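You operate a simulated robot arm through the tools that you are given. There is no shell and no other tool.

The job below is to be done with a simulated two-armed robot. You get a single attempt, and the scene is never put back.

## Task
Clamp the small hanger, push both foam sleeves home, then open the clamp.
Fine: hanger unmoved.
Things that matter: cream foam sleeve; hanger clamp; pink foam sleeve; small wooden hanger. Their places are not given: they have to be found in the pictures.

The check looks at the end state, three seconds after you hand in, the way a careful person would. Anything else that was tipped, shoved, dropped, spilled or broken makes it a failure.

## Robot
Two 7-joint arms with fingered hands on one trunk that stands fixed in place. Base frame: the origin is at the foot of the trunk, x ahead of it, y to its left, z up; the work surface is at about z = 900. Units: mm, rad, N and s.
The left shoulder is at [60, 126, 1279], the right one opposite. With the tool pointing down near the work surface each hand reaches from about 100 to 700 mm from the base axis, measured 20 degrees to its own side. Payload 2.5 kg a hand.
The tool frame of a hand sits at the grasp point between the pads (the TCP): z along the fingers, y along the line on which they close. The tips reach 30 mm beyond it. The gripper opens to 104 mm. The gripper's body begins 35 mm behind the TCP. The gripper is a hand of 5 fingers: y runs from the thumb to the fingers, the wrist lies at [-15, -104, -178] in the tool frame, and closing takes about 1.5 s.
Orientation is told as [roll, pitch, yaw] about the base's x, y, z axes, in that order, counted from this pose: with the fingers straight down and the wrist toward the robot, the tool's x, y and z point along [0, 1, 0], [1, 0, 0] and [0, 0, -1] of the base frame.

## Interface
- The arms move only by the tool arm_command. It takes "left_motion", "right_motion" or both (then of equal length, played together; a hand with none holds still); each is a list of rows, each a list of 2 entries, a list of its own where there are three numbers: the turn, a rotation vector about the tool's x, y, z in rad, then the shift along the tool's x, y, z in mm. In form: [[[ax, ay, az], [dx, dy, dz]], ...]. A call has 1 to 20 rows; each row is the pose to reach, as a shift and turn from the pose commanded when the call began, along the tool's axes at that moment. "left_claw" and "right_claw" are, for a hand that has rows, the closure, from 0 (fully open) to 1 (shut), set as the call begins (left out, the last holds). A row lasts 0.2 s, in which the tool goes at most 50 mm and 0.15 rad; a call with a longer step from one row to the next is refused whole, and so is a gripper value outside its range. Where a pose cannot be reached the arm comes as near as it can. A force on the tool above 40 N (or 10 N above the force at the start of the call, whichever is more), or a blocked arm, ends the call early, and 0.2 s more pass. The fingers move at their own pace (about 153 mm/s each) and stop on an object; they squeeze with about 30 N. The grip force told is the motor's: it shows also when the fingers shut on nothing. Time passes only in rows, and 0.2 s behind the last, so rows that repeat a pose let the fingers close. The reply holds the time, the measured pose of the TCP, the force on the tool along the base axes, the opening and the grip force, in the units named above and with some noise, with the torque about the TCP (base axes, N m) and any sound that the robot's microphone picked up, and new pictures: "show" is both (left out), scene, wrist or none (wrist: the cameras of the hands that moved).
- Cameras (640 x 400 px; columns grow to the right, rows downward): "scene" is now at [128, 49, 1479.9]; the picture's right is [0.46, -0.89, 0.00], its down [-0.52, -0.27, -0.81] and it looks along [0.72, 0.37, -0.58] (base axes); focal length 276 px, centre (320, 200). "left" rides on the left gripper at [-80, -78, -141] in its tool frame; the picture's right is [-0.78, -0.30, 0.56], its down [0.54, -0.78, 0.33] and it looks along [0.33, 0.56, 0.76] (tool axes); focal length 247 px, centre (320, 200). "right" rides on the right gripper at [80, -78, -141] in its tool frame; the picture's right is [-0.78, 0.30, -0.56], its down [-0.53, -0.78, 0.33] and it looks along [-0.33, 0.56, 0.76] (tool axes); focal length 247 px, centre (320, 200).
- slide_trunk(by): slides the trunk up (or, below 0, down) by that many mm; the arms and the scene camera ride with it, the base frame stays. It gives what a move gives, with no picture.
- set_fingers(index, middle, ring, little, thumb_bend, thumb_turn, hand): sets how far each is bent, from 0 (flat) to 1 (curled in); at 0.3 the hand is open as for a grip, at 0.7 the pads meet at the TCP. One left out holds its place. A second passes; each finger stops where it meets its share of the squeeze, and holds until it gets a number again. A gripper value or a shape takes the hand back. It gives what a move gives, with no picture; readings hold the bend of each and the force on index, middle, ring, little, thumb and palm. thumb_turn goes from beside the hand (0) to across from the fingers (1), as for a grip.
- set_grasp(shape, hand): the hand has 5 fingers and takes this shape, open, in about a second: jaw (thumb against the fingers, like two jaws); tri (thumb and two fingers); tip (a fingertip pinch); poke (one finger out to press); point (the index stretched); flat (the hand flat); cup (the hand cupped); fist (a fist). The gripper value then closes the fingers along that shape, each until it touches; the sizes above hold for jaw. It gives what a move gives, with no picture.
- head_to(pan, tilt): turns the head with the scene camera to pan (to the left, within 1.501 rad either way) and tilt (down, from -0.506 to 1.204), counted from straight ahead of the robot. It gives what a move gives, and a new picture of the scene camera.
- pixel_to_xyz(camera, pixels): for up to 12 pixels [column, row] of the newest picture of that camera ("zoom" is the newest enlarged one), the place [x, y, z] in the base frame of the surface seen there, good to about 2 mm, but the place of the scene camera against the robot may be out by one fixed shift of up to 18 mm in any direction. The clock stands still meanwhile.
- enlarge(camera, box): a new picture of the part [left, top, right, bottom] of that camera's present view, enlarged. The clock stands still meanwhile.
- sign_off(): hands the job in; it is judged then, once.

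Open the grippers and draw the arms clear of the work before you hand the job in, unless the task says otherwise.

The tools are called after ">>>" as name(argument=value, ...) on one line, values as JSON. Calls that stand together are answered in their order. arm_command: Moves the arms, as the interface text tells. Its arguments: {"type":"object","properties":{"left_motion":{"type":"array","items":{"type":"array"}},"left_claw":{"type":"number"},"right_motion":{"type":"array","items":{"type":"array"}},"right_claw":{"type":"number"},"show":{"type":"string","enum":["both","scene","wrist","none"]}},"required":[]} The other tools are called the same way: slide_trunk (by) slides the trunk up or down; set_grasp (shape, hand) gives the hand a shape; set_fingers (index, middle, ring, little, thumb_bend, thumb_turn, hand) moves the fingers one by one; head_to (pan, tilt) turns the head that bears the scene camera; pixel_to_xyz (camera, pixels) gives the place of the surface under pixels of a picture; enlarge (camera, box) takes an enlarged picture of a part of a camera's view; sign_off () hands the job in.

At the start:

```text
time_s: 0.0
left_eef_pos: [284.7, 381.6, 1327.8]
left_tool_rot: [0.001, 0.002, -0.001]
left_contact_force: [0.4, -0.3, -0.2]
left_moment: [-0.01, 0.01, 0.02]
left_opening: 103.9
left_grasp_force: 0.1
left_shape: jaw
left_bend: [0.3, 0.3, 0.3, 0.3, 0.3, 0.98]
left_finger forces: [0.0, 0.1, 0.0, 0.0, 0.1, 0.0]
right_eef_pos: [436.1, 71.4, 1323.0]
right_tool_rot: [0.0, 0.0, -0.001]
right_contact_force: [-0.8, -0.4, -0.1]
right_moment: [0.03, 0.0, -0.01]
right_opening: 103.6
right_grasp_force: 0.1
right_shape: jaw
right_bend: [0.3, 0.3, 0.3, 0.3, 0.3, 0.98]
right_finger forces: [0.0, 0.0, 0.0, 0.0, 0.0, 0.0]
trunk travel left (down, up): [-674.0, 266.0]
head pan, tilt: [0.476, 0.623]
```

scene: 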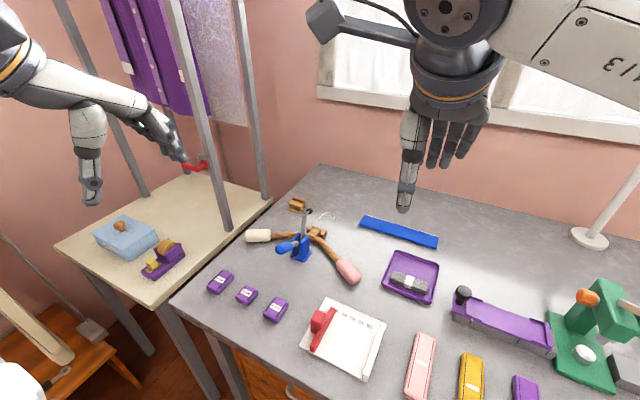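
right: 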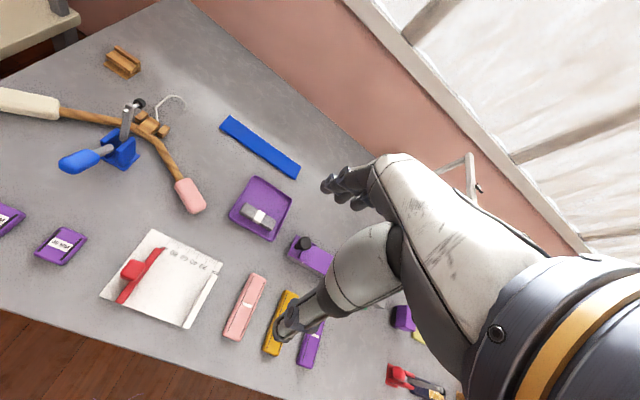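
left: 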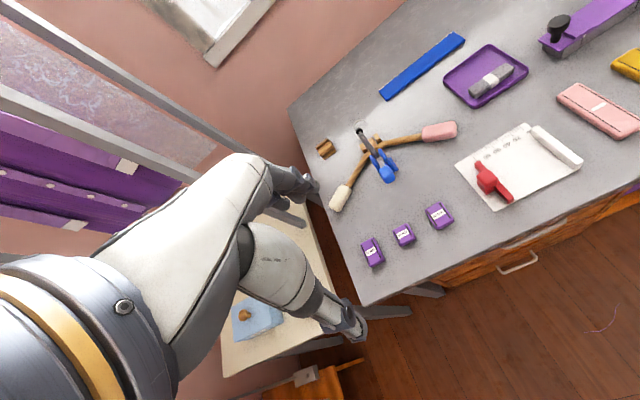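

The scene shows the hanger around (305,240) with a blue-handled toggle clamp at (300,245), cream sleeve at (258,236) and pink sleeve at (348,270). I enlarge that region to understand the clamp.

>>> enlarge(camera="scene", box=[230, 180, 390, 300])

>>> enlarge(camera="right", box=[0, 60, 240, 240])

>>> enlarge(camera="left", box=[300, 90, 480, 230])

```text
3.33 times, centred on (310, 240) of scene
```

zoom: 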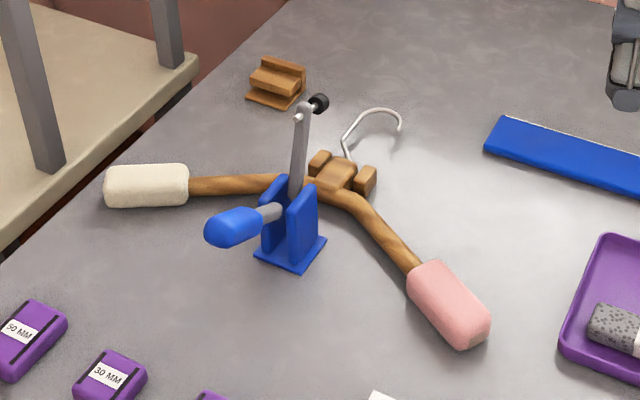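

```text
2.22 times, centred on (120, 150) of right
```

zoom: 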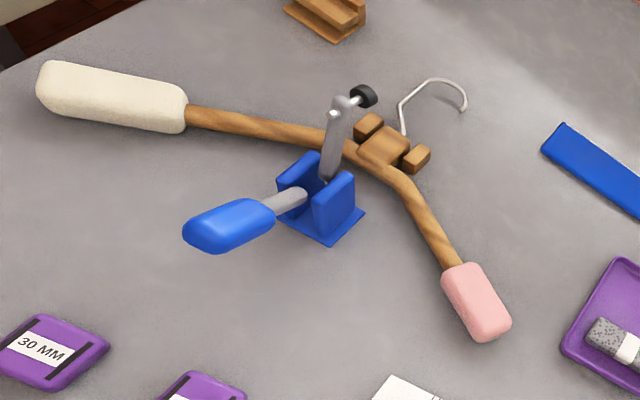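

```text
2.86 times, centred on (390, 160) of left
```

zoom: 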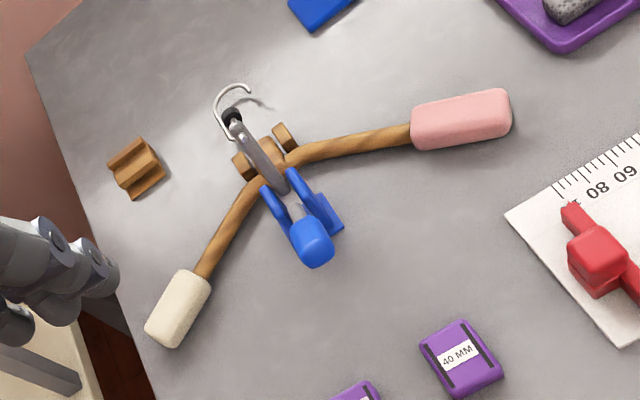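

The clamp stands open: arm upright with a black tip, handle lying back toward the robot. I measure key points: clamp base, handle ends, arm tip, hanger, sleeves.

>>> enlarge(camera="scene", box=[230, 180, 390, 300])

>>> pixel_to_xyz(camera="zoom", pixels=[[222, 228], [262, 212], [300, 118], [320, 103], [290, 260], [322, 238], [337, 172], [230, 185], [108, 185], [185, 185], [425, 275], [475, 330]])

>>> pixel_to_xyz(camera="left", pixels=[[388, 175], [378, 155], [363, 130], [336, 202], [352, 188], [355, 178], [375, 147], [405, 140], [425, 133], [455, 130], [440, 132], [344, 196]])

>>> pixel_to_xyz(camera="right", pixels=[[75, 163], [105, 150], [125, 115], [140, 103], [10, 100], [62, 112], [90, 118], [145, 127], [165, 155], [178, 185], [190, 195], [200, 210]])

```text
3.33 times, centred on (310, 240) of scene
```

zoom: 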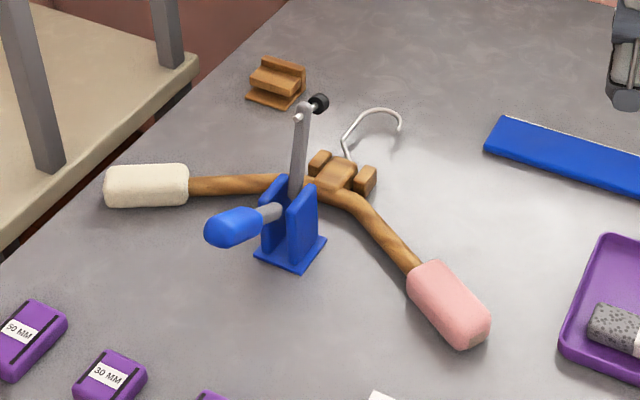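

```text
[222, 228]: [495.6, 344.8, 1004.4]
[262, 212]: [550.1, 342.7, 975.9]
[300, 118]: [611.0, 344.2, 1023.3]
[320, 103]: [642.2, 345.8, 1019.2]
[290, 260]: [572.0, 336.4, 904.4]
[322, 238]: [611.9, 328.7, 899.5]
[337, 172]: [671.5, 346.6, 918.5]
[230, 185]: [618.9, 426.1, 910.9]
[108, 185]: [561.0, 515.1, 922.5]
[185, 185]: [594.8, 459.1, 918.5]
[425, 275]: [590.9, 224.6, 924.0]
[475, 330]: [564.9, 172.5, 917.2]
```

```text
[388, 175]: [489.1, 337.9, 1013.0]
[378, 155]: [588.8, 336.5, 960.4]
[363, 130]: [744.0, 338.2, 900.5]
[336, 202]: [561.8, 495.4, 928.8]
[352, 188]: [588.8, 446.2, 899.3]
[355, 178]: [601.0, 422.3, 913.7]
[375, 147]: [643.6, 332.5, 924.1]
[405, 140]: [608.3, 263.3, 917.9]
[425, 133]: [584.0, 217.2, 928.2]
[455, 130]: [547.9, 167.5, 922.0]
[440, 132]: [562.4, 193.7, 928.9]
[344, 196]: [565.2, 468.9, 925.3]
```

```text
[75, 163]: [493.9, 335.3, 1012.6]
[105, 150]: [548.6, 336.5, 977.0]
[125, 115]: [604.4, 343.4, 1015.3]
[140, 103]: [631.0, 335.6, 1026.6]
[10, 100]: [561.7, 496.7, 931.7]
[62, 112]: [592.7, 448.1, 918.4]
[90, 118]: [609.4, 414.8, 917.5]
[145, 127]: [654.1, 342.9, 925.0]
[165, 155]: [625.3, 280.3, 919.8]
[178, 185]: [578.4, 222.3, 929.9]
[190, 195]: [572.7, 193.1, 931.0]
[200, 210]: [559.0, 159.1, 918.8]
```

The wrist cameras agree with each other: clamp plane at y≈338, handle grip near (490,338,1013), arm tip (632,337,1024). I take closer looks at each sleeve and the clamp.

>>> enlarge(camera="scene", box=[240, 215, 304, 255])

>>> enlarge(camera="scene", box=[312, 230, 376, 290])

>>> enlarge(camera="scene", box=[275, 200, 339, 260])

>>> enlarge(camera="left", box=[320, 110, 400, 220])

>>> enlarge(camera="left", box=[390, 105, 470, 155])

```text
10.00 times, centred on (272, 235) of scene
```

zoom: 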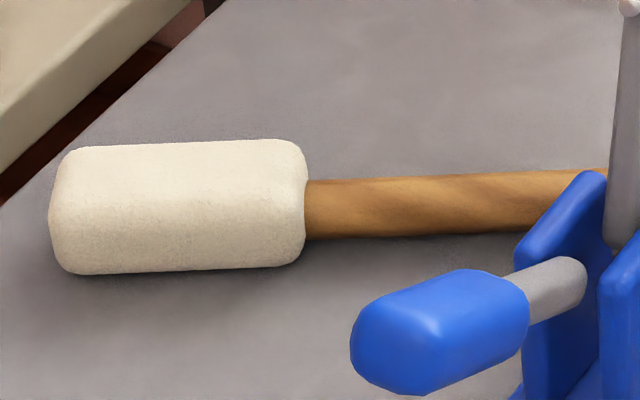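

```text
6.67 times, centred on (344, 260) of scene
```

zoom: 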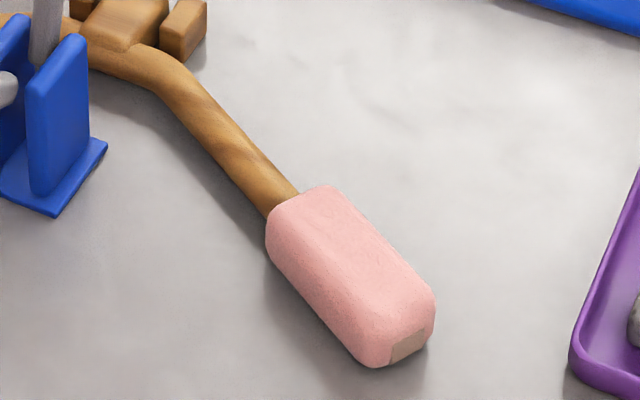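

```text
6.67 times, centred on (307, 230) of scene
```

zoom: 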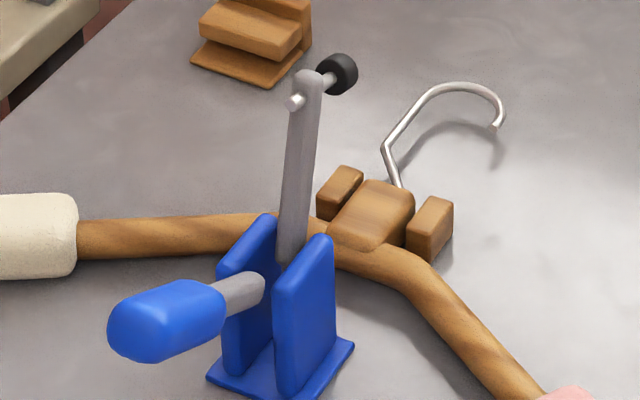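

```text
3.64 times, centred on (360, 165) of left
```

zoom: 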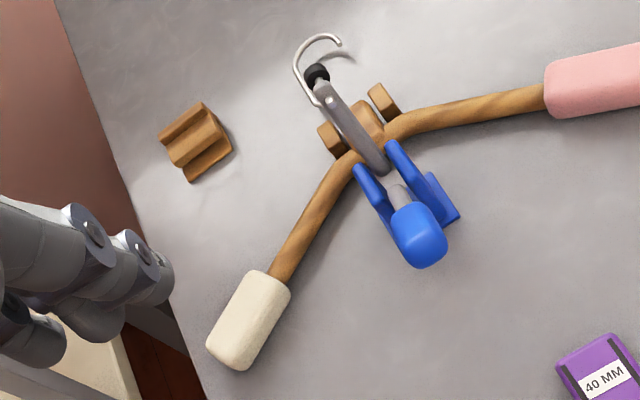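

```text
8.00 times, centred on (430, 130) of left
```

zoom: 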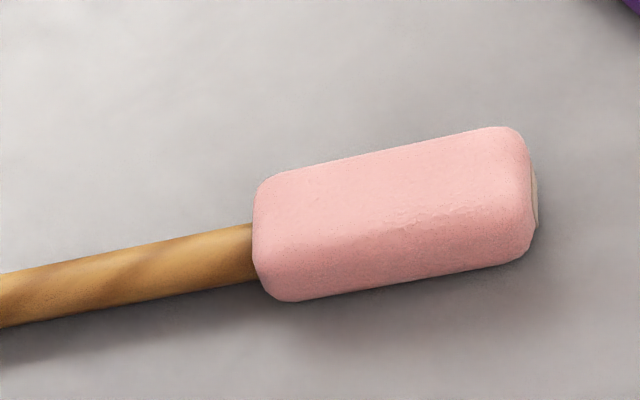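

The handle must be swung up and forward to bring the arm down. I shut the left hand, tilt it so fingers point forward-down, and bring it to a spot behind the handle, at about (400,338,1040).

>>> arm_command(left_motion=[[[-0.09, 0, 0], [-5, 12, 35]], [[-0.18, 0, 0], [-10, 25, 70]], [[-0.27, 0, 0], [-16, 40, 108]], [[-0.36, 0, 0], [-22, 55, 145]], [[-0.45, 0, 0], [-28, 70, 180]], [[-0.54, 0, 0], [-34, 85, 215]], [[-0.63, 0, 0], [-40, 100, 250]], [[-0.7, 0, 0], [-44, 115, 288]], [[-0.7, 0, 0], [-44, 115, 288]]], left_claw=1)

```text
time_s: 2.0
left_eef_pos: [399.0, 338.5, 1040.5]
left_tool_rot: [0.001, -0.699, 0.0]
left_contact_force: [-0.3, -0.3, 0.3]
left_moment: [0.01, 0.01, 0.01]
left_opening: 0.3
left_grasp_force: 29.8
left_shape: jaw
left_bend: [0.7, 0.7, 0.7, 0.7, 0.46, 1.0]
left_finger forces: [0.0, 0.0, 0.0, 0.0, 0.0, 0.0]
right_eef_pos: [437.5, 69.8, 1323.7]
right_tool_rot: [0.002, 0.0, -0.001]
right_contact_force: [0.3, 0.2, -0.5]
right_moment: [0.0, 0.0, 0.0]
right_opening: 103.5
right_grasp_force: 0.1
right_shape: jaw
right_bend: [0.3, 0.3, 0.3, 0.3, 0.3, 0.98]
right_finger forces: [0.0, 0.0, 0.1, 0.1, 0.1, 0.1]
trunk travel left (down, up): [-674.0, 266.0]
head pan, tilt: [0.476, 0.623]
```

scene: 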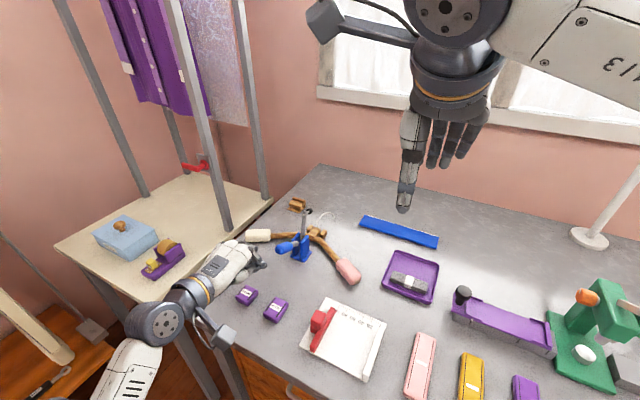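
left: 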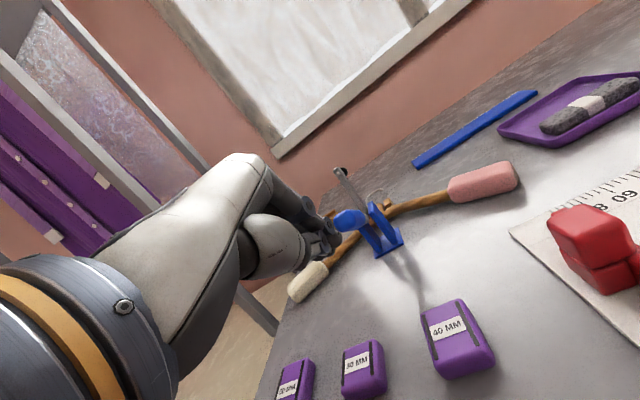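

The left hand is behind and near the handle. I enlarge around it and measure the fingers and handle.

>>> enlarge(camera="left", box=[260, 150, 420, 270])

>>> enlarge(camera="scene", box=[190, 200, 350, 320])

>>> pixel_to_xyz(camera="left", pixels=[[336, 221], [345, 212], [348, 230], [362, 217], [345, 175], [341, 171], [385, 240], [325, 248], [310, 205], [330, 230], [376, 212], [360, 228]])

```text
3.33 times, centred on (340, 210) of left
```

zoom: 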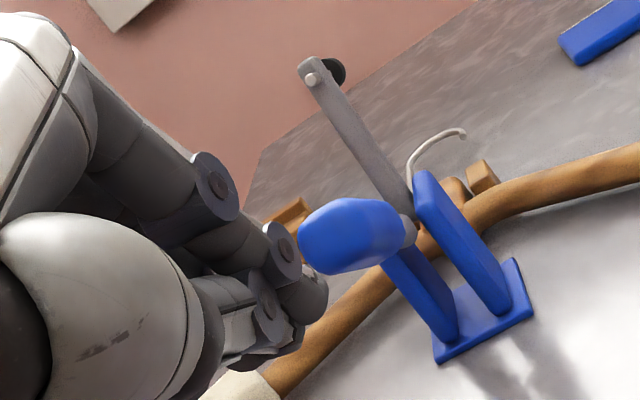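

```text
3.33 times, centred on (270, 260) of scene
```

zoom: 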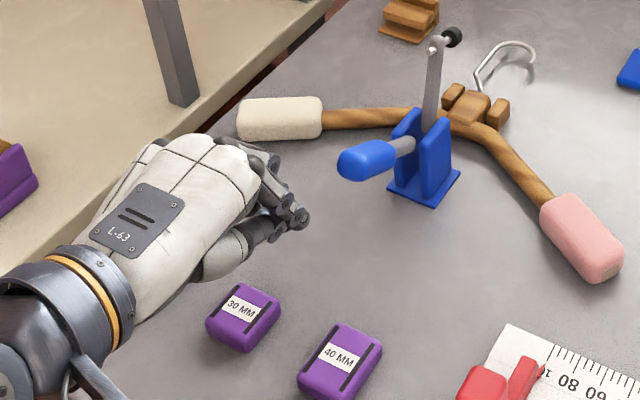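

```text
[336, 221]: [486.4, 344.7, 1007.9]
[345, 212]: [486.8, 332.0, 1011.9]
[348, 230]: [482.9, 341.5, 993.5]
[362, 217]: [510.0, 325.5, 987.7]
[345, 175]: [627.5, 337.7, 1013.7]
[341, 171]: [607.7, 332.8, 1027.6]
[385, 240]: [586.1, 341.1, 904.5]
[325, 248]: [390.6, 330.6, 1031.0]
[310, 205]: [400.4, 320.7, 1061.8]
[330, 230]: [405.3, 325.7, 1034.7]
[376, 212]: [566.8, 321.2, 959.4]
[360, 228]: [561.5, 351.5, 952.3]
```

I measure finger surfaces from the scene zoom to know how far the finger backs stand out from the TCP.

>>> enlarge(camera="scene", box=[220, 220, 300, 280])

>>> pixel_to_xyz(camera="scene", pixels=[[258, 246], [263, 254], [265, 252], [252, 238], [266, 255], [246, 236], [255, 262], [248, 262], [277, 247], [283, 243]])

```text
6.67 times, centred on (260, 250) of scene
```

zoom: 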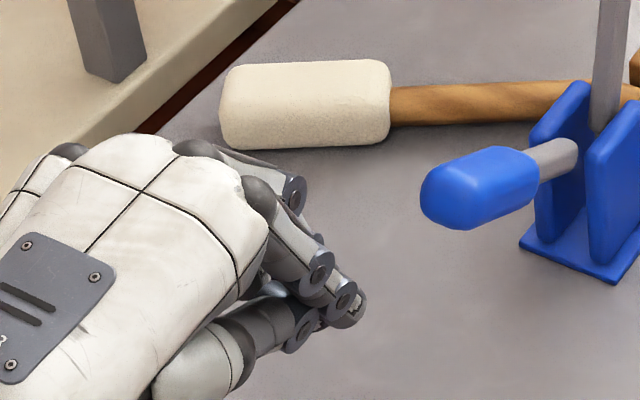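

```text
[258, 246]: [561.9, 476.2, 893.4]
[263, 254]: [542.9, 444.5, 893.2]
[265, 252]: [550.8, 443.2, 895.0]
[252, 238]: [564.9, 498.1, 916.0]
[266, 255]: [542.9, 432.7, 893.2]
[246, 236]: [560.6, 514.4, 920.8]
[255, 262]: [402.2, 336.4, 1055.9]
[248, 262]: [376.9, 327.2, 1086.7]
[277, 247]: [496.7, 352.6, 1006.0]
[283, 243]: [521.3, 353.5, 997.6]
```

I query the knuckles directly in the zoom picture.

>>> pixel_to_xyz(camera="zoom", pixels=[[320, 270], [298, 193], [345, 295], [285, 240], [262, 205], [235, 200], [300, 335], [358, 305], [255, 350], [430, 195], [535, 175]])

```text
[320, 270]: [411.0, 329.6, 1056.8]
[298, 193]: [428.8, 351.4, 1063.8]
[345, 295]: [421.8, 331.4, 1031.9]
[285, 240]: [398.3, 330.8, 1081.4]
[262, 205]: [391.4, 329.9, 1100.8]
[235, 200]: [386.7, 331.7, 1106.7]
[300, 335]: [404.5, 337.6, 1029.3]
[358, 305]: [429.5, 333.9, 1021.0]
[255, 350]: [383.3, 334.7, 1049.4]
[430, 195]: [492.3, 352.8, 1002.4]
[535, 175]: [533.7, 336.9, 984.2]
```

Before lowering the hand I check where the small purple boxes and table edge are, since the wrist passes near them.

>>> pixel_to_xyz(camera="left", pixels=[[450, 325], [370, 350], [300, 370], [460, 375], [365, 385], [420, 310], [440, 390], [275, 340], [265, 390], [320, 265], [360, 360]])

>>> pixel_to_xyz(camera="scene", pixels=[[246, 292], [275, 306], [220, 345], [233, 340], [265, 370]])

```text
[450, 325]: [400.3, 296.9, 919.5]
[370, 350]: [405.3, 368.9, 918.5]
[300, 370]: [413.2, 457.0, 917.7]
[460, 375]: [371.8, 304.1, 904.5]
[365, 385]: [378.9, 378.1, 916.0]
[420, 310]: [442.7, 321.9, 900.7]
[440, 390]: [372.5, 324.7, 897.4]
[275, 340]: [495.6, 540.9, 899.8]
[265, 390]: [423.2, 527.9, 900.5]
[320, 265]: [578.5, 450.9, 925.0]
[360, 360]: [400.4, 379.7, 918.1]
```

```text
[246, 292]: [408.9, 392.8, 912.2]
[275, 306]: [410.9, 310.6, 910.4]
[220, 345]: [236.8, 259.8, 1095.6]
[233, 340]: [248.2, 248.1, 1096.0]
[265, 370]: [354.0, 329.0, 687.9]
```

Box tops are at 919, so keeping the hand above ~940 is safe. I tilt to −1.0 and lower to TCP (440,338,975), just behind and under the handle end at (482,338,1005).

>>> arm_command(left_motion=[[[-0.1, 0, 0], [0, -4, 26]], [[-0.2, 0, 0], [0, -7, 52]], [[-0.3, 0, 0], [0, -10.8, 76.5]], [[-0.3, 0, 0], [0, -10.8, 76.5]]])

>>> enlarge(camera="scene", box=[220, 200, 348, 280])

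```text
time_s: 3.0
left_eef_pos: [441.7, 341.1, 972.0]
left_tool_rot: [0.0, -1.0, -0.001]
left_contact_force: [0.0, 1.0, -0.2]
left_moment: [0.02, 0.0, 0.03]
left_opening: 0.1
left_grasp_force: 29.6
left_shape: jaw
left_bend: [0.7, 0.7, 0.7, 0.7, 0.46, 1.0]
left_finger forces: [0.1, 0.1, 0.1, 0.0, 0.0, 0.1]
right_eef_pos: [437.6, 70.3, 1323.5]
right_tool_rot: [-0.001, 0.0, 0.001]
right_contact_force: [0.5, -0.6, 0.4]
right_moment: [-0.05, 0.01, -0.02]
right_opening: 103.6
right_grasp_force: 0.0
right_shape: jaw
right_bend: [0.3, 0.3, 0.3, 0.3, 0.3, 0.98]
right_finger forces: [0.0, 0.0, 0.0, 0.0, 0.0, 0.0]
trunk travel left (down, up): [-674.0, 266.0]
head pan, tilt: [0.476, 0.623]
```

scene: 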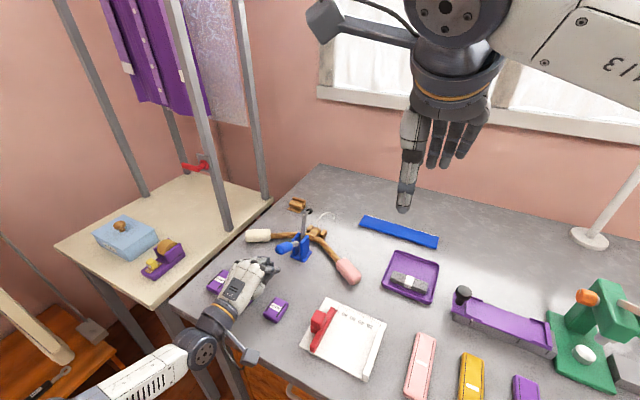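
left: 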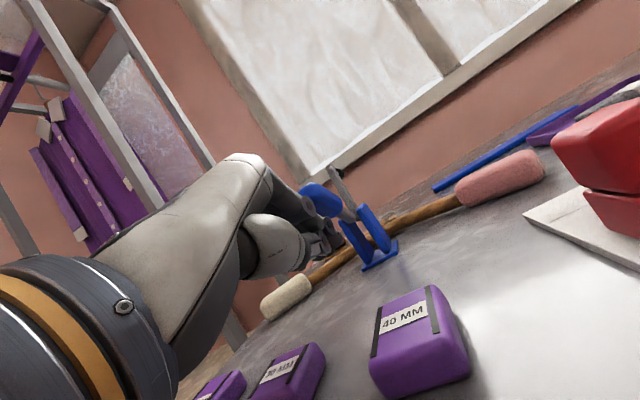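

```text
5.00 times, centred on (284, 240) of scene
```

zoom: 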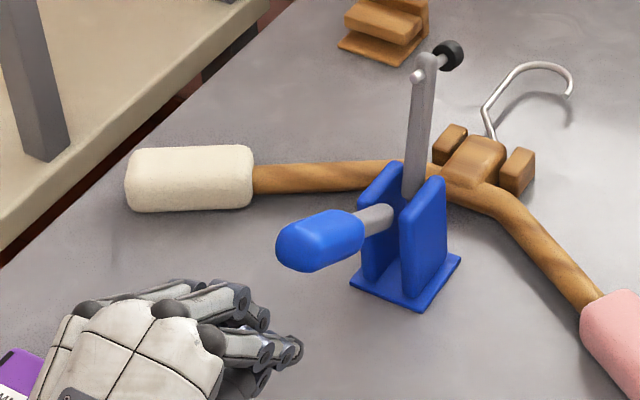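

The hand sits behind and below the handle end. I move forward about 38 mm to bring the finger backs under the handle.

>>> arm_command(left_motion=[[[0, 0, 0], [0, 6, 8]], [[0, 0, 0], [0, 11.5, 16]], [[0, 0, 0], [0, 17, 24]], [[0, 0, 0], [0, 22, 31]], [[0, 0, 0], [0, 22, 31]]])

>>> enlarge(camera="scene", box=[220, 200, 348, 280])

```text
time_s: 4.2
left_eef_pos: [477.8, 339.8, 975.6]
left_tool_rot: [0.0, -0.997, 0.0]
left_contact_force: [-0.2, -0.3, -0.7]
left_moment: [0.0, 0.0, -0.01]
left_opening: 0.0
left_grasp_force: 29.8
left_shape: jaw
left_bend: [0.7, 0.7, 0.7, 0.7, 0.46, 1.0]
left_finger forces: [0.1, 0.8, 0.1, 0.0, 0.1, 0.0]
right_eef_pos: [437.2, 70.7, 1322.8]
right_tool_rot: [-0.001, 0.0, 0.001]
right_contact_force: [-1.0, 0.3, -0.8]
right_moment: [-0.02, 0.0, 0.0]
right_opening: 103.8
right_grasp_force: 0.1
right_shape: jaw
right_bend: [0.3, 0.3, 0.3, 0.3, 0.3, 0.98]
right_finger forces: [0.0, 0.1, 0.1, 0.0, 0.0, 0.1]
trunk travel left (down, up): [-674.0, 266.0]
head pan, tilt: [0.476, 0.623]
```

scene: 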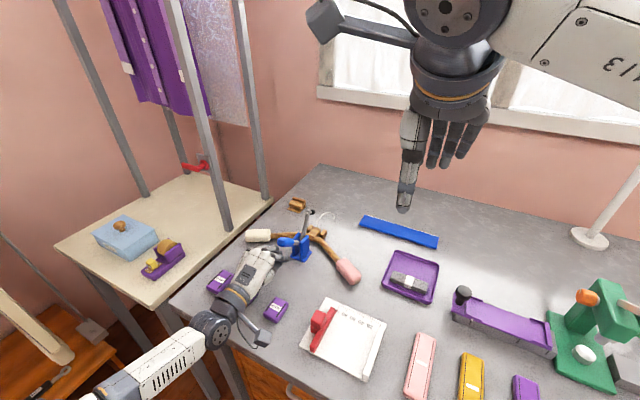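
left: 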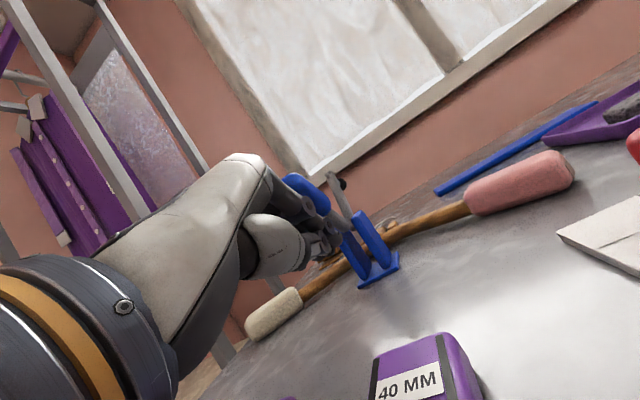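

```text
5.00 times, centred on (284, 240) of scene
```

zoom: 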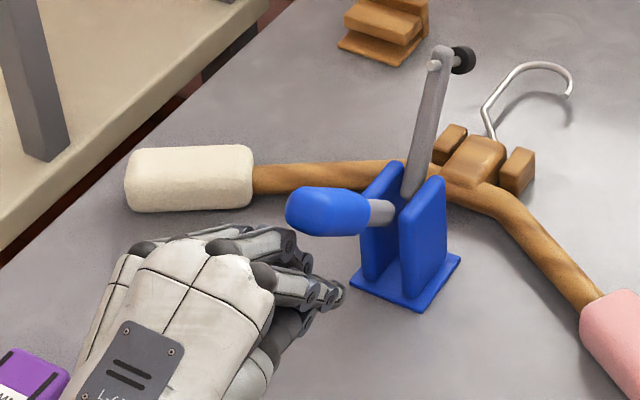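

The handle is lifting freely (arm has tipped forward). I follow the handle's arc about its pivot (~(585,950)), turning the hand with it by 0.6 rad.

>>> arm_command(left_motion=[[[0.075, 0, 0], [0, 8, -2.3]], [[0.15, 0, 0], [0, 16, -4.2]], [[0.225, 0, 0], [0, 24.1, -5.3]], [[0.3, 0, 0], [0, 32.3, -6]], [[0.375, 0, 0], [0, 40.5, -5.8]], [[0.45, 0, 0], [0, 48.8, -5.3]], [[0.525, 0, 0], [0, 57, -4]], [[0.6, 0, 0], [0, 65.1, -2.3]]])

>>> enlarge(camera="scene", box=[220, 190, 348, 270])

```text
time_s: 6.0
left_eef_pos: [511.1, 339.0, 1030.0]
left_tool_rot: [0.001, -0.397, 0.0]
left_contact_force: [0.4, -0.2, -0.2]
left_moment: [0.03, 0.01, 0.03]
left_opening: 0.1
left_grasp_force: 30.1
left_shape: jaw
left_bend: [0.7, 0.7, 0.7, 0.7, 0.46, 1.0]
left_finger forces: [0.0, 0.1, 0.0, 0.1, 0.0, 0.0]
right_eef_pos: [437.5, 70.0, 1323.7]
right_tool_rot: [-0.001, -0.001, 0.0]
right_contact_force: [-0.2, 0.0, 1.0]
right_moment: [-0.01, 0.0, 0.0]
right_opening: 103.5
right_grasp_force: 0.1
right_shape: jaw
right_bend: [0.3, 0.3, 0.3, 0.3, 0.3, 0.98]
right_finger forces: [0.1, 0.0, 0.1, 0.1, 0.0, 0.0]
trunk travel left (down, up): [-674.0, 266.0]
head pan, tilt: [0.476, 0.623]
```

scene: 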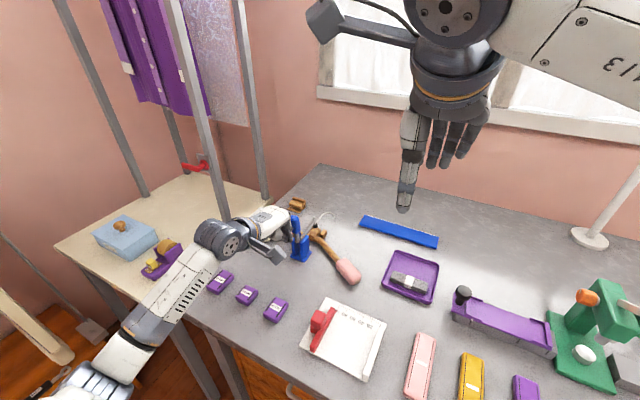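
left: 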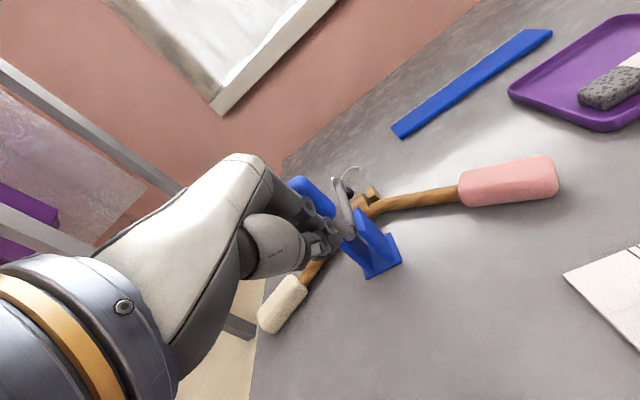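

```text
5.00 times, centred on (284, 230) of scene
```

zoom: 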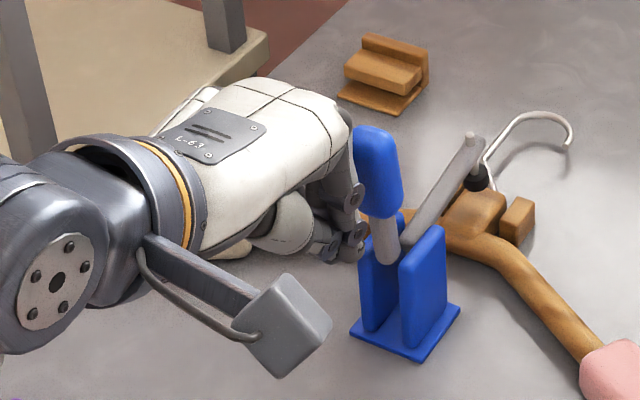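

The handle is now nearly vertical and the arm is coming down. I measure handle and arm now to know what remains.

>>> pixel_to_xyz(camera="zoom", pixels=[[375, 135], [382, 210], [386, 250], [470, 140], [430, 195], [478, 182], [470, 215], [518, 220], [448, 145]])

>>> enlarge(camera="left", box=[280, 140, 420, 290])

```text
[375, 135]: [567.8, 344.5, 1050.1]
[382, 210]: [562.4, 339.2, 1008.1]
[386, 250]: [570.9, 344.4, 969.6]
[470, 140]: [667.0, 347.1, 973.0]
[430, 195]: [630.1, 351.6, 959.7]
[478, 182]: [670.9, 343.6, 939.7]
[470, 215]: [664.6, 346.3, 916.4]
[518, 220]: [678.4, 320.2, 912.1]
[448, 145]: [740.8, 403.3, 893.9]
```

```text
2.67 times, centred on (350, 215) of left
```

zoom: 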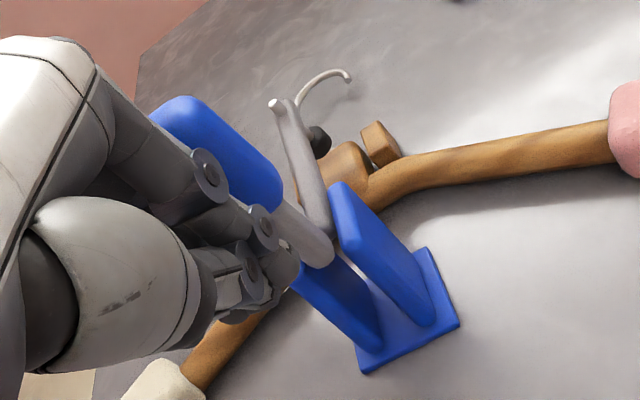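

The tip is ~15 mm above the hanger, so roughly 0.3 rad remains. I continue the arc in small steps, watching force and sound.

>>> arm_command(left_motion=[[[0.05, 0, 0], [0, 5.2, -1.7]], [[0.1, 0, 0], [0, 10.4, -3.3]], [[0.15, 0, 0], [0, 15.7, -4.5]], [[0.2, 0, 0], [0, 21.1, -5.4]], [[0.25, 0, 0], [0, 26.5, -6]], [[0.3, 0, 0], [0, 32, -6.5]]])

>>> enlarge(camera="scene", box=[240, 190, 368, 270])

```text
time_s: 7.4
left_eef_pos: [533.6, 338.9, 1051.7]
left_tool_rot: [0.001, -0.104, 0.001]
left_contact_force: [-25.3, 1.5, 10.1]
left_moment: [0.09, -0.4, 0.3]
left_opening: 0.2
left_grasp_force: 30.2
left_shape: jaw
left_bend: [0.7, 0.7, 0.7, 0.7, 0.48, 1.0]
left_finger forces: [0.0, 31.5, 0.0, 0.0, 0.0, 0.1]
right_eef_pos: [435.2, 69.4, 1325.8]
right_tool_rot: [0.0, -0.004, 0.0]
right_contact_force: [0.9, -0.4, -0.1]
right_moment: [0.0, -0.01, -0.03]
right_opening: 103.5
right_grasp_force: 0.1
right_shape: jaw
right_bend: [0.3, 0.3, 0.3, 0.3, 0.3, 0.98]
right_finger forces: [0.1, 0.0, 0.1, 0.0, 0.0, 0.0]
trunk travel left (down, up): [-674.0, 266.0]
head pan, tilt: [0.476, 0.623]
```

scene: 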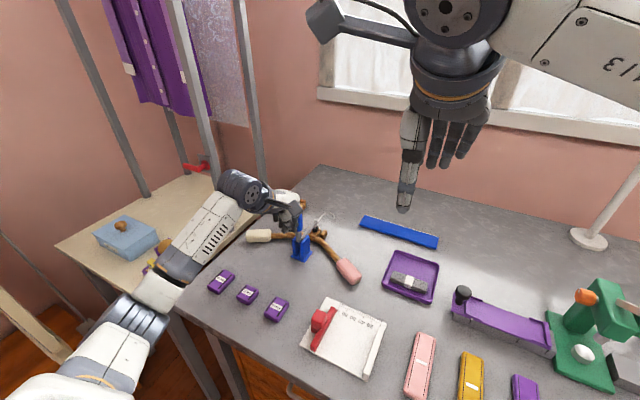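
left: 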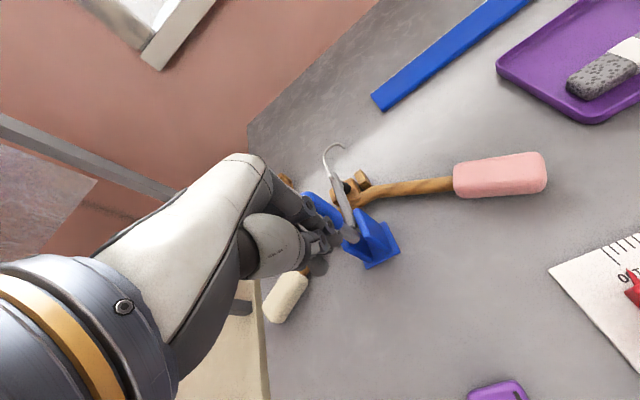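

```text
5.00 times, centred on (304, 230) of scene
```

zoom: 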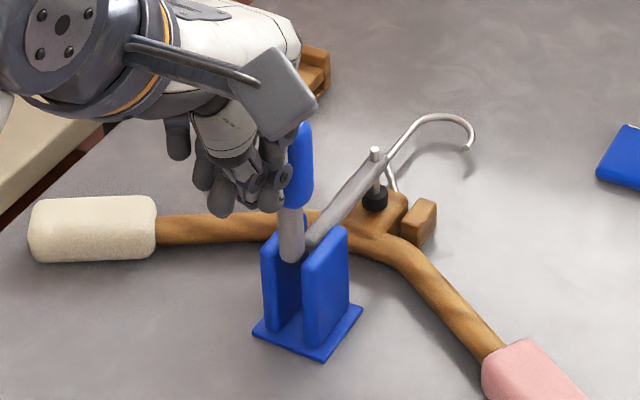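

A 25 N reaction appears: the rubber tip looks to be touching the hanger block. I zoom on the tip to see whether it's seated.

>>> enlarge(camera="scene", box=[290, 205, 338, 235])

>>> enlarge(camera="left", box=[300, 140, 400, 240])

```text
13.33 times, centred on (314, 220) of scene
```

zoom: 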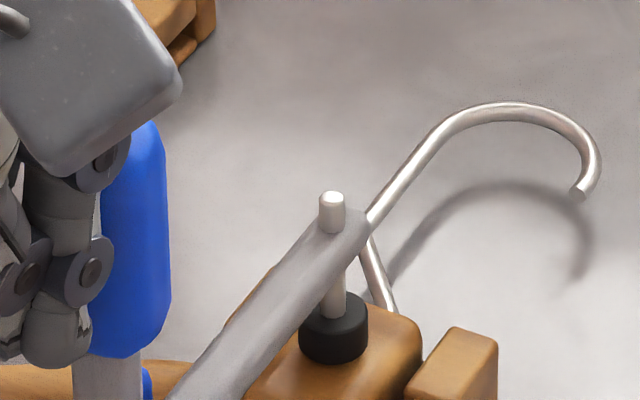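

```text
4.00 times, centred on (350, 190) of left
```

zoom: 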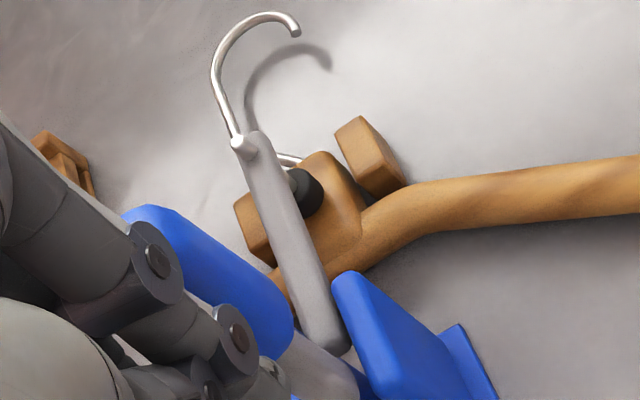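

The tip rests on the block. I push the handle a few millimetres further to see whether it snaps over centre (motion stops itself at 40 N).

>>> arm_command(left_motion=[[[0, 0, 0], [0, 2, 0]], [[0, 0, 0], [0, 4, 0]], [[0, 0, 0], [0, 6, 0]], [[0, 0, 0], [0, 8, 0]], [[0, 0, 0], [0, 10, 0]]], show="none")

>>> enlarge(camera="scene", box=[276, 195, 340, 255])

```text
time_s: 8.3
left_eef_pos: [539.5, 339.8, 1054.2]
left_tool_rot: [0.004, -0.096, 0.0]
left_contact_force: [-32.1, -1.0, 12.7]
left_moment: [0.11, -0.41, 0.23]
left_opening: 0.2
left_grasp_force: 30.4
left_shape: jaw
left_bend: [0.7, 0.7, 0.7, 0.7, 0.48, 1.0]
left_finger forces: [7.5, 39.5, 0.0, 0.0, 0.0, 0.0]
right_eef_pos: [432.6, 69.5, 1326.0]
right_tool_rot: [0.001, -0.004, 0.001]
right_contact_force: [-0.7, -0.2, 0.0]
right_moment: [-0.04, 0.01, -0.02]
right_opening: 103.7
right_grasp_force: 0.0
right_shape: jaw
right_bend: [0.3, 0.3, 0.3, 0.3, 0.3, 0.98]
right_finger forces: [0.1, 0.0, 0.1, 0.0, 0.0, 0.0]
trunk travel left (down, up): [-674.0, 266.0]
head pan, tilt: [0.476, 0.623]
stopped in row 4 (left hand): the force on the tool passed its limit at 41 N (the readings are from after the stop); the commanded pose is now the measured one
```

```text
6.67 times, centred on (308, 225) of scene
```

zoom: 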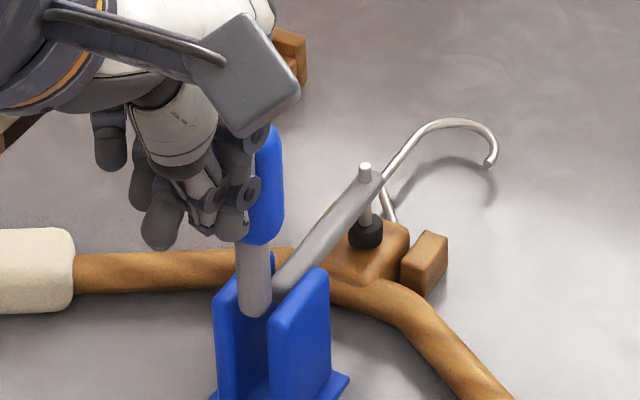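

The reaction rises to 41 N with no snap. I back the hand off 30 mm to see whether the clamp stays down by itself.

>>> arm_command(left_motion=[[[0, 0, 0], [0, -6, 0]], [[0, 0, 0], [0, -15, 0]], [[0, 0, 0], [0, -30, 0]], [[0, 0, 0], [0, -30, 0]]], show="wrist")

>>> enlarge(camera="scene", box=[276, 195, 340, 255])

>>> pixel_to_xyz(camera="zoom", pixels=[[265, 140], [265, 170], [268, 225], [252, 280], [365, 170], [330, 220], [366, 235], [385, 245], [425, 255]])

```text
time_s: 9.3
left_eef_pos: [515.0, 339.2, 1045.4]
left_tool_rot: [0.001, -0.095, 0.002]
left_contact_force: [0.1, 0.4, 0.0]
left_moment: [0.0, 0.01, 0.01]
left_opening: 0.0
left_grasp_force: 30.2
left_shape: jaw
left_bend: [0.7, 0.7, 0.7, 0.7, 0.49, 1.0]
left_finger forces: [0.0, 0.1, 0.0, 0.0, 0.0, 0.0]
right_eef_pos: [437.4, 70.5, 1323.7]
right_tool_rot: [0.002, 0.001, 0.001]
right_contact_force: [0.0, 0.5, -0.1]
right_moment: [-0.02, 0.03, 0.04]
right_opening: 103.6
right_grasp_force: 0.1
right_shape: jaw
right_bend: [0.3, 0.3, 0.3, 0.3, 0.3, 0.98]
right_finger forces: [0.0, 0.0, 0.1, 0.0, 0.1, 0.0]
trunk travel left (down, up): [-674.0, 266.0]
head pan, tilt: [0.476, 0.623]
```

left: 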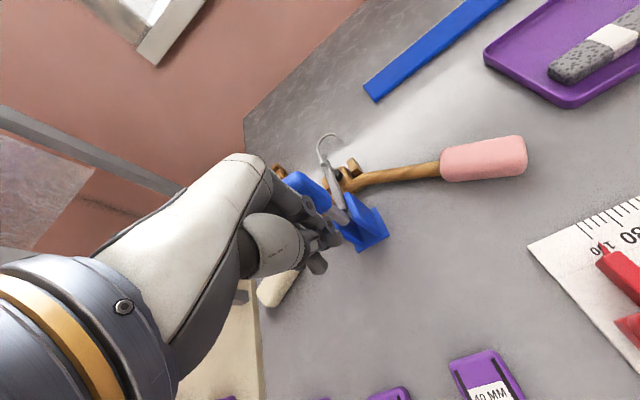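

```text
6.67 times, centred on (308, 225) of scene
```

zoom: 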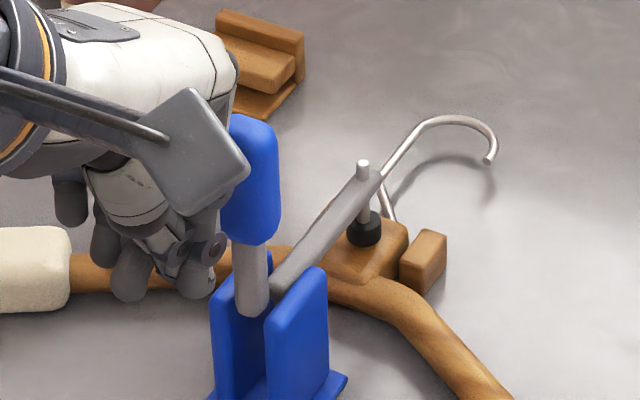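

```text
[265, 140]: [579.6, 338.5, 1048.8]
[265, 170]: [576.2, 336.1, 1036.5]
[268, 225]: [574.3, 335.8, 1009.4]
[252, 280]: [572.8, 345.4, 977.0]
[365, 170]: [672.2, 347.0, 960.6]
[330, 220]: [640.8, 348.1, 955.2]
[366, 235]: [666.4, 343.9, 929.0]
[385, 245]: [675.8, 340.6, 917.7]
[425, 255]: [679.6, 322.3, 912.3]
```

The clamp stays shut and firm: the tip position hasn't changed with or without my push. Now I examine the sleeve ends, particularly the patch on the pink one's outer end.

>>> enlarge(camera="scene", box=[334, 250, 374, 290])

>>> enlarge(camera="right", box=[150, 160, 230, 220])

>>> enlarge(camera="right", box=[0, 70, 200, 220])

```text
10.00 times, centred on (354, 270) of scene
```

zoom: 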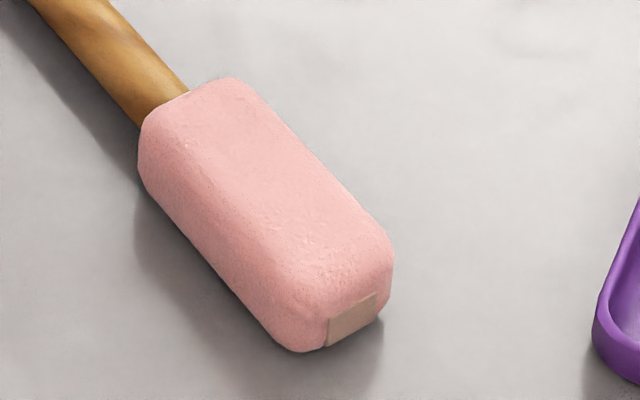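

```text
6.67 times, centred on (190, 190) of right
```

zoom: 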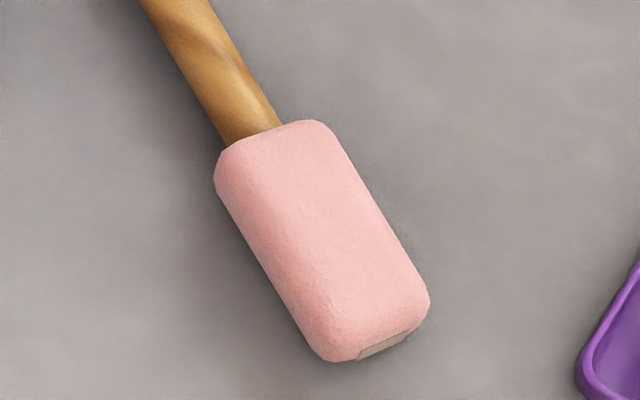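

```text
2.67 times, centred on (100, 145) of right
```

zoom: 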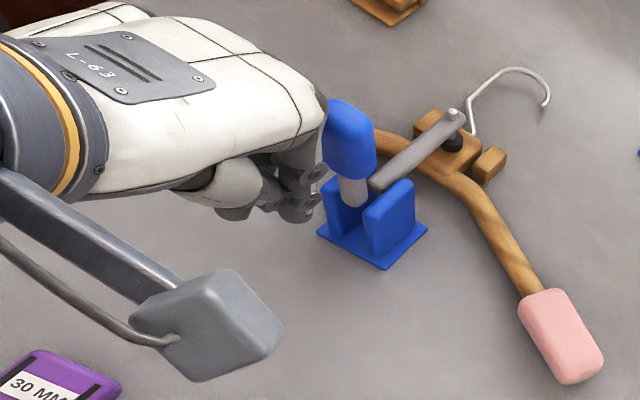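

The patch is just the pink sleeve's closed end cap, so home is where the rod bottoms out. I withdraw the left hand from the handle and swing it toward the cream sleeve, while the right hand turns (yaw ≈ +1.07, finger backs facing along the pink arm) and comes down near the pink end.

>>> arm_command(left_motion=[[[0, 0, 0], [0, -24.4, -7.4]], [[0, 0, 0], [0, -47.9, -24.7]], [[0.014, 0, -0.075], [19, -47.5, -24.7]], [[0.028, 0, -0.15], [38, -47, -24.6]], [[0.042, 0, -0.225], [58, -46, -24.5]], [[0.056, 0, -0.3], [77, -45.5, -24.4]], [[0.07, 0, -0.375], [97, -45, -24.3]], [[0.084, 0, -0.45], [116, -44, -24.2]], [[0.097, 0, -0.524], [135, -43, -24.2]]], right_motion=[[[0, 0, -0.12], [2, 4, 27]], [[0, 0, -0.24], [4, 7, 54]], [[0, 0, -0.36], [7, 11, 81]], [[0, 0, -0.48], [9, 15, 108]], [[0, 0, -0.6], [11, 18, 135]], [[0, 0, -0.72], [13, 22, 162]], [[0, 0, -0.84], [15, 26, 189]], [[0, 0, -0.96], [18, 30, 216]], [[0, 0, -1.07], [20, 33, 243]]], right_claw=1)

```text
time_s: 11.3
left_eef_pos: [469.9, 474.4, 1067.2]
left_tool_rot: [-0.021, 0.009, 0.525]
left_contact_force: [-0.1, 0.5, 1.2]
left_moment: [0.02, 0.0, 0.02]
left_opening: 0.0
left_grasp_force: 30.1
left_shape: jaw
left_bend: [0.7, 0.7, 0.7, 0.7, 0.49, 1.0]
left_finger forces: [0.0, 0.1, 0.1, 0.0, 0.0, 0.0]
right_eef_pos: [471.2, 89.9, 1079.1]
right_tool_rot: [0.0, -0.002, 1.072]
right_contact_force: [0.4, 0.5, -0.6]
right_moment: [-0.01, 0.01, 0.0]
right_opening: 0.1
right_grasp_force: 29.7
right_shape: jaw
right_bend: [0.7, 0.7, 0.7, 0.7, 0.46, 1.0]
right_finger forces: [0.0, 0.1, 0.0, 0.0, 0.0, 0.0]
trunk travel left (down, up): [-674.0, 266.0]
head pan, tilt: [0.476, 0.623]
```

scene: 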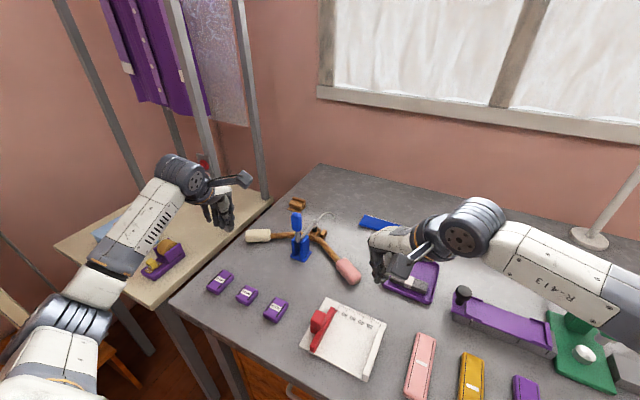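
right: 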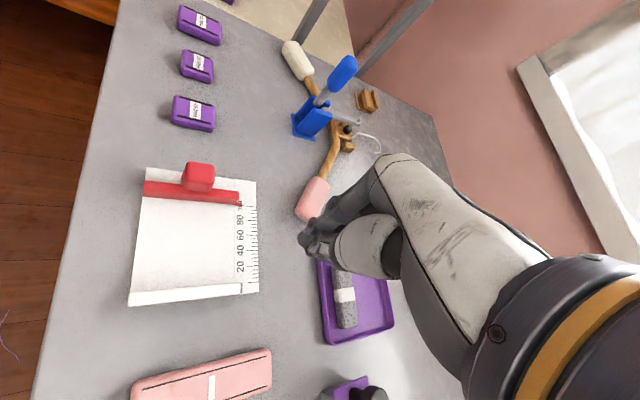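
left: 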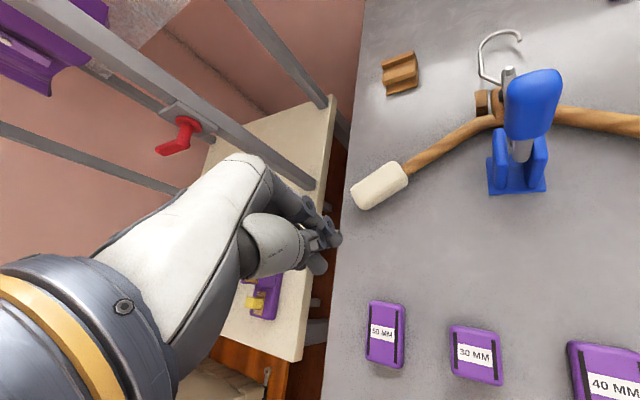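

Both views are clear. I measure the cream sleeve in the left view (around (380,187)), the pink sleeve in the right view (around (312,198)), and the rack posts near the left hand.

>>> pixel_to_xyz(camera="left", pixels=[[356, 198], [365, 185], [395, 168], [404, 182], [372, 205], [380, 186], [390, 178], [366, 196], [403, 175], [440, 152], [352, 192], [330, 200]])

>>> pixel_to_xyz(camera="right", pixels=[[310, 182], [326, 183], [318, 180], [300, 208], [308, 216], [315, 200], [306, 212], [330, 160], [327, 170], [320, 214], [312, 195], [303, 190]])

>>> pixel_to_xyz(camera="scene", pixels=[[222, 215], [212, 170], [205, 130], [262, 190], [254, 130], [245, 60]])

>>> enlarge(camera="left", box=[320, 140, 440, 230])

>>> enlarge(camera="right", box=[280, 140, 380, 270])

```text
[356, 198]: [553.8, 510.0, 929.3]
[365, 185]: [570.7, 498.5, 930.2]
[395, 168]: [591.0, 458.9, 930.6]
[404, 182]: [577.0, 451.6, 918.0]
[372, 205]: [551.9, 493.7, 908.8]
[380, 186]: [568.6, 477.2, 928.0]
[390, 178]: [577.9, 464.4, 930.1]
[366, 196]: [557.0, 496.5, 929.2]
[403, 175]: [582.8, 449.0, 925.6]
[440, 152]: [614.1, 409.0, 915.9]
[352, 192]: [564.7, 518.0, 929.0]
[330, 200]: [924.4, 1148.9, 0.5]
```

```text
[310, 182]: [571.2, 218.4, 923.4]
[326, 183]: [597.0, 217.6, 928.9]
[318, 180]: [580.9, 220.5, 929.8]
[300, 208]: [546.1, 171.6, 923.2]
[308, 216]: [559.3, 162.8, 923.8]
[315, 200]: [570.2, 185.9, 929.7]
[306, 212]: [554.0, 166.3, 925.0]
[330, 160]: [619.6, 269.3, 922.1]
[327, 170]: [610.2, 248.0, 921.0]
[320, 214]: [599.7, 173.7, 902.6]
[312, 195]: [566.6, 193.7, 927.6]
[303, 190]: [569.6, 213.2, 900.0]
```

```text
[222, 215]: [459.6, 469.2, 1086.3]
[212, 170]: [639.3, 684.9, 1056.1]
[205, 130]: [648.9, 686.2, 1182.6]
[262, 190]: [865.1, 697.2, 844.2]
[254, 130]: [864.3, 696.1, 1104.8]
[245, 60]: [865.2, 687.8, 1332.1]
```

```text
4.44 times, centred on (380, 185) of left
```

zoom: 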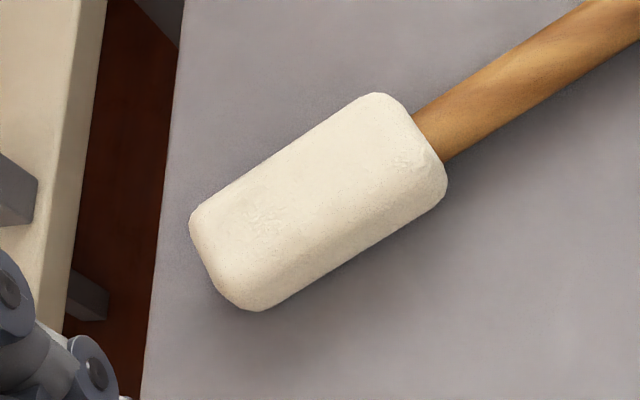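

```text
3.08 times, centred on (330, 205) of right
```

zoom: 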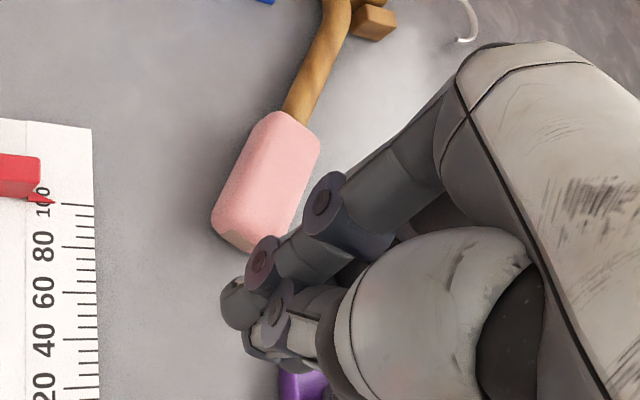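

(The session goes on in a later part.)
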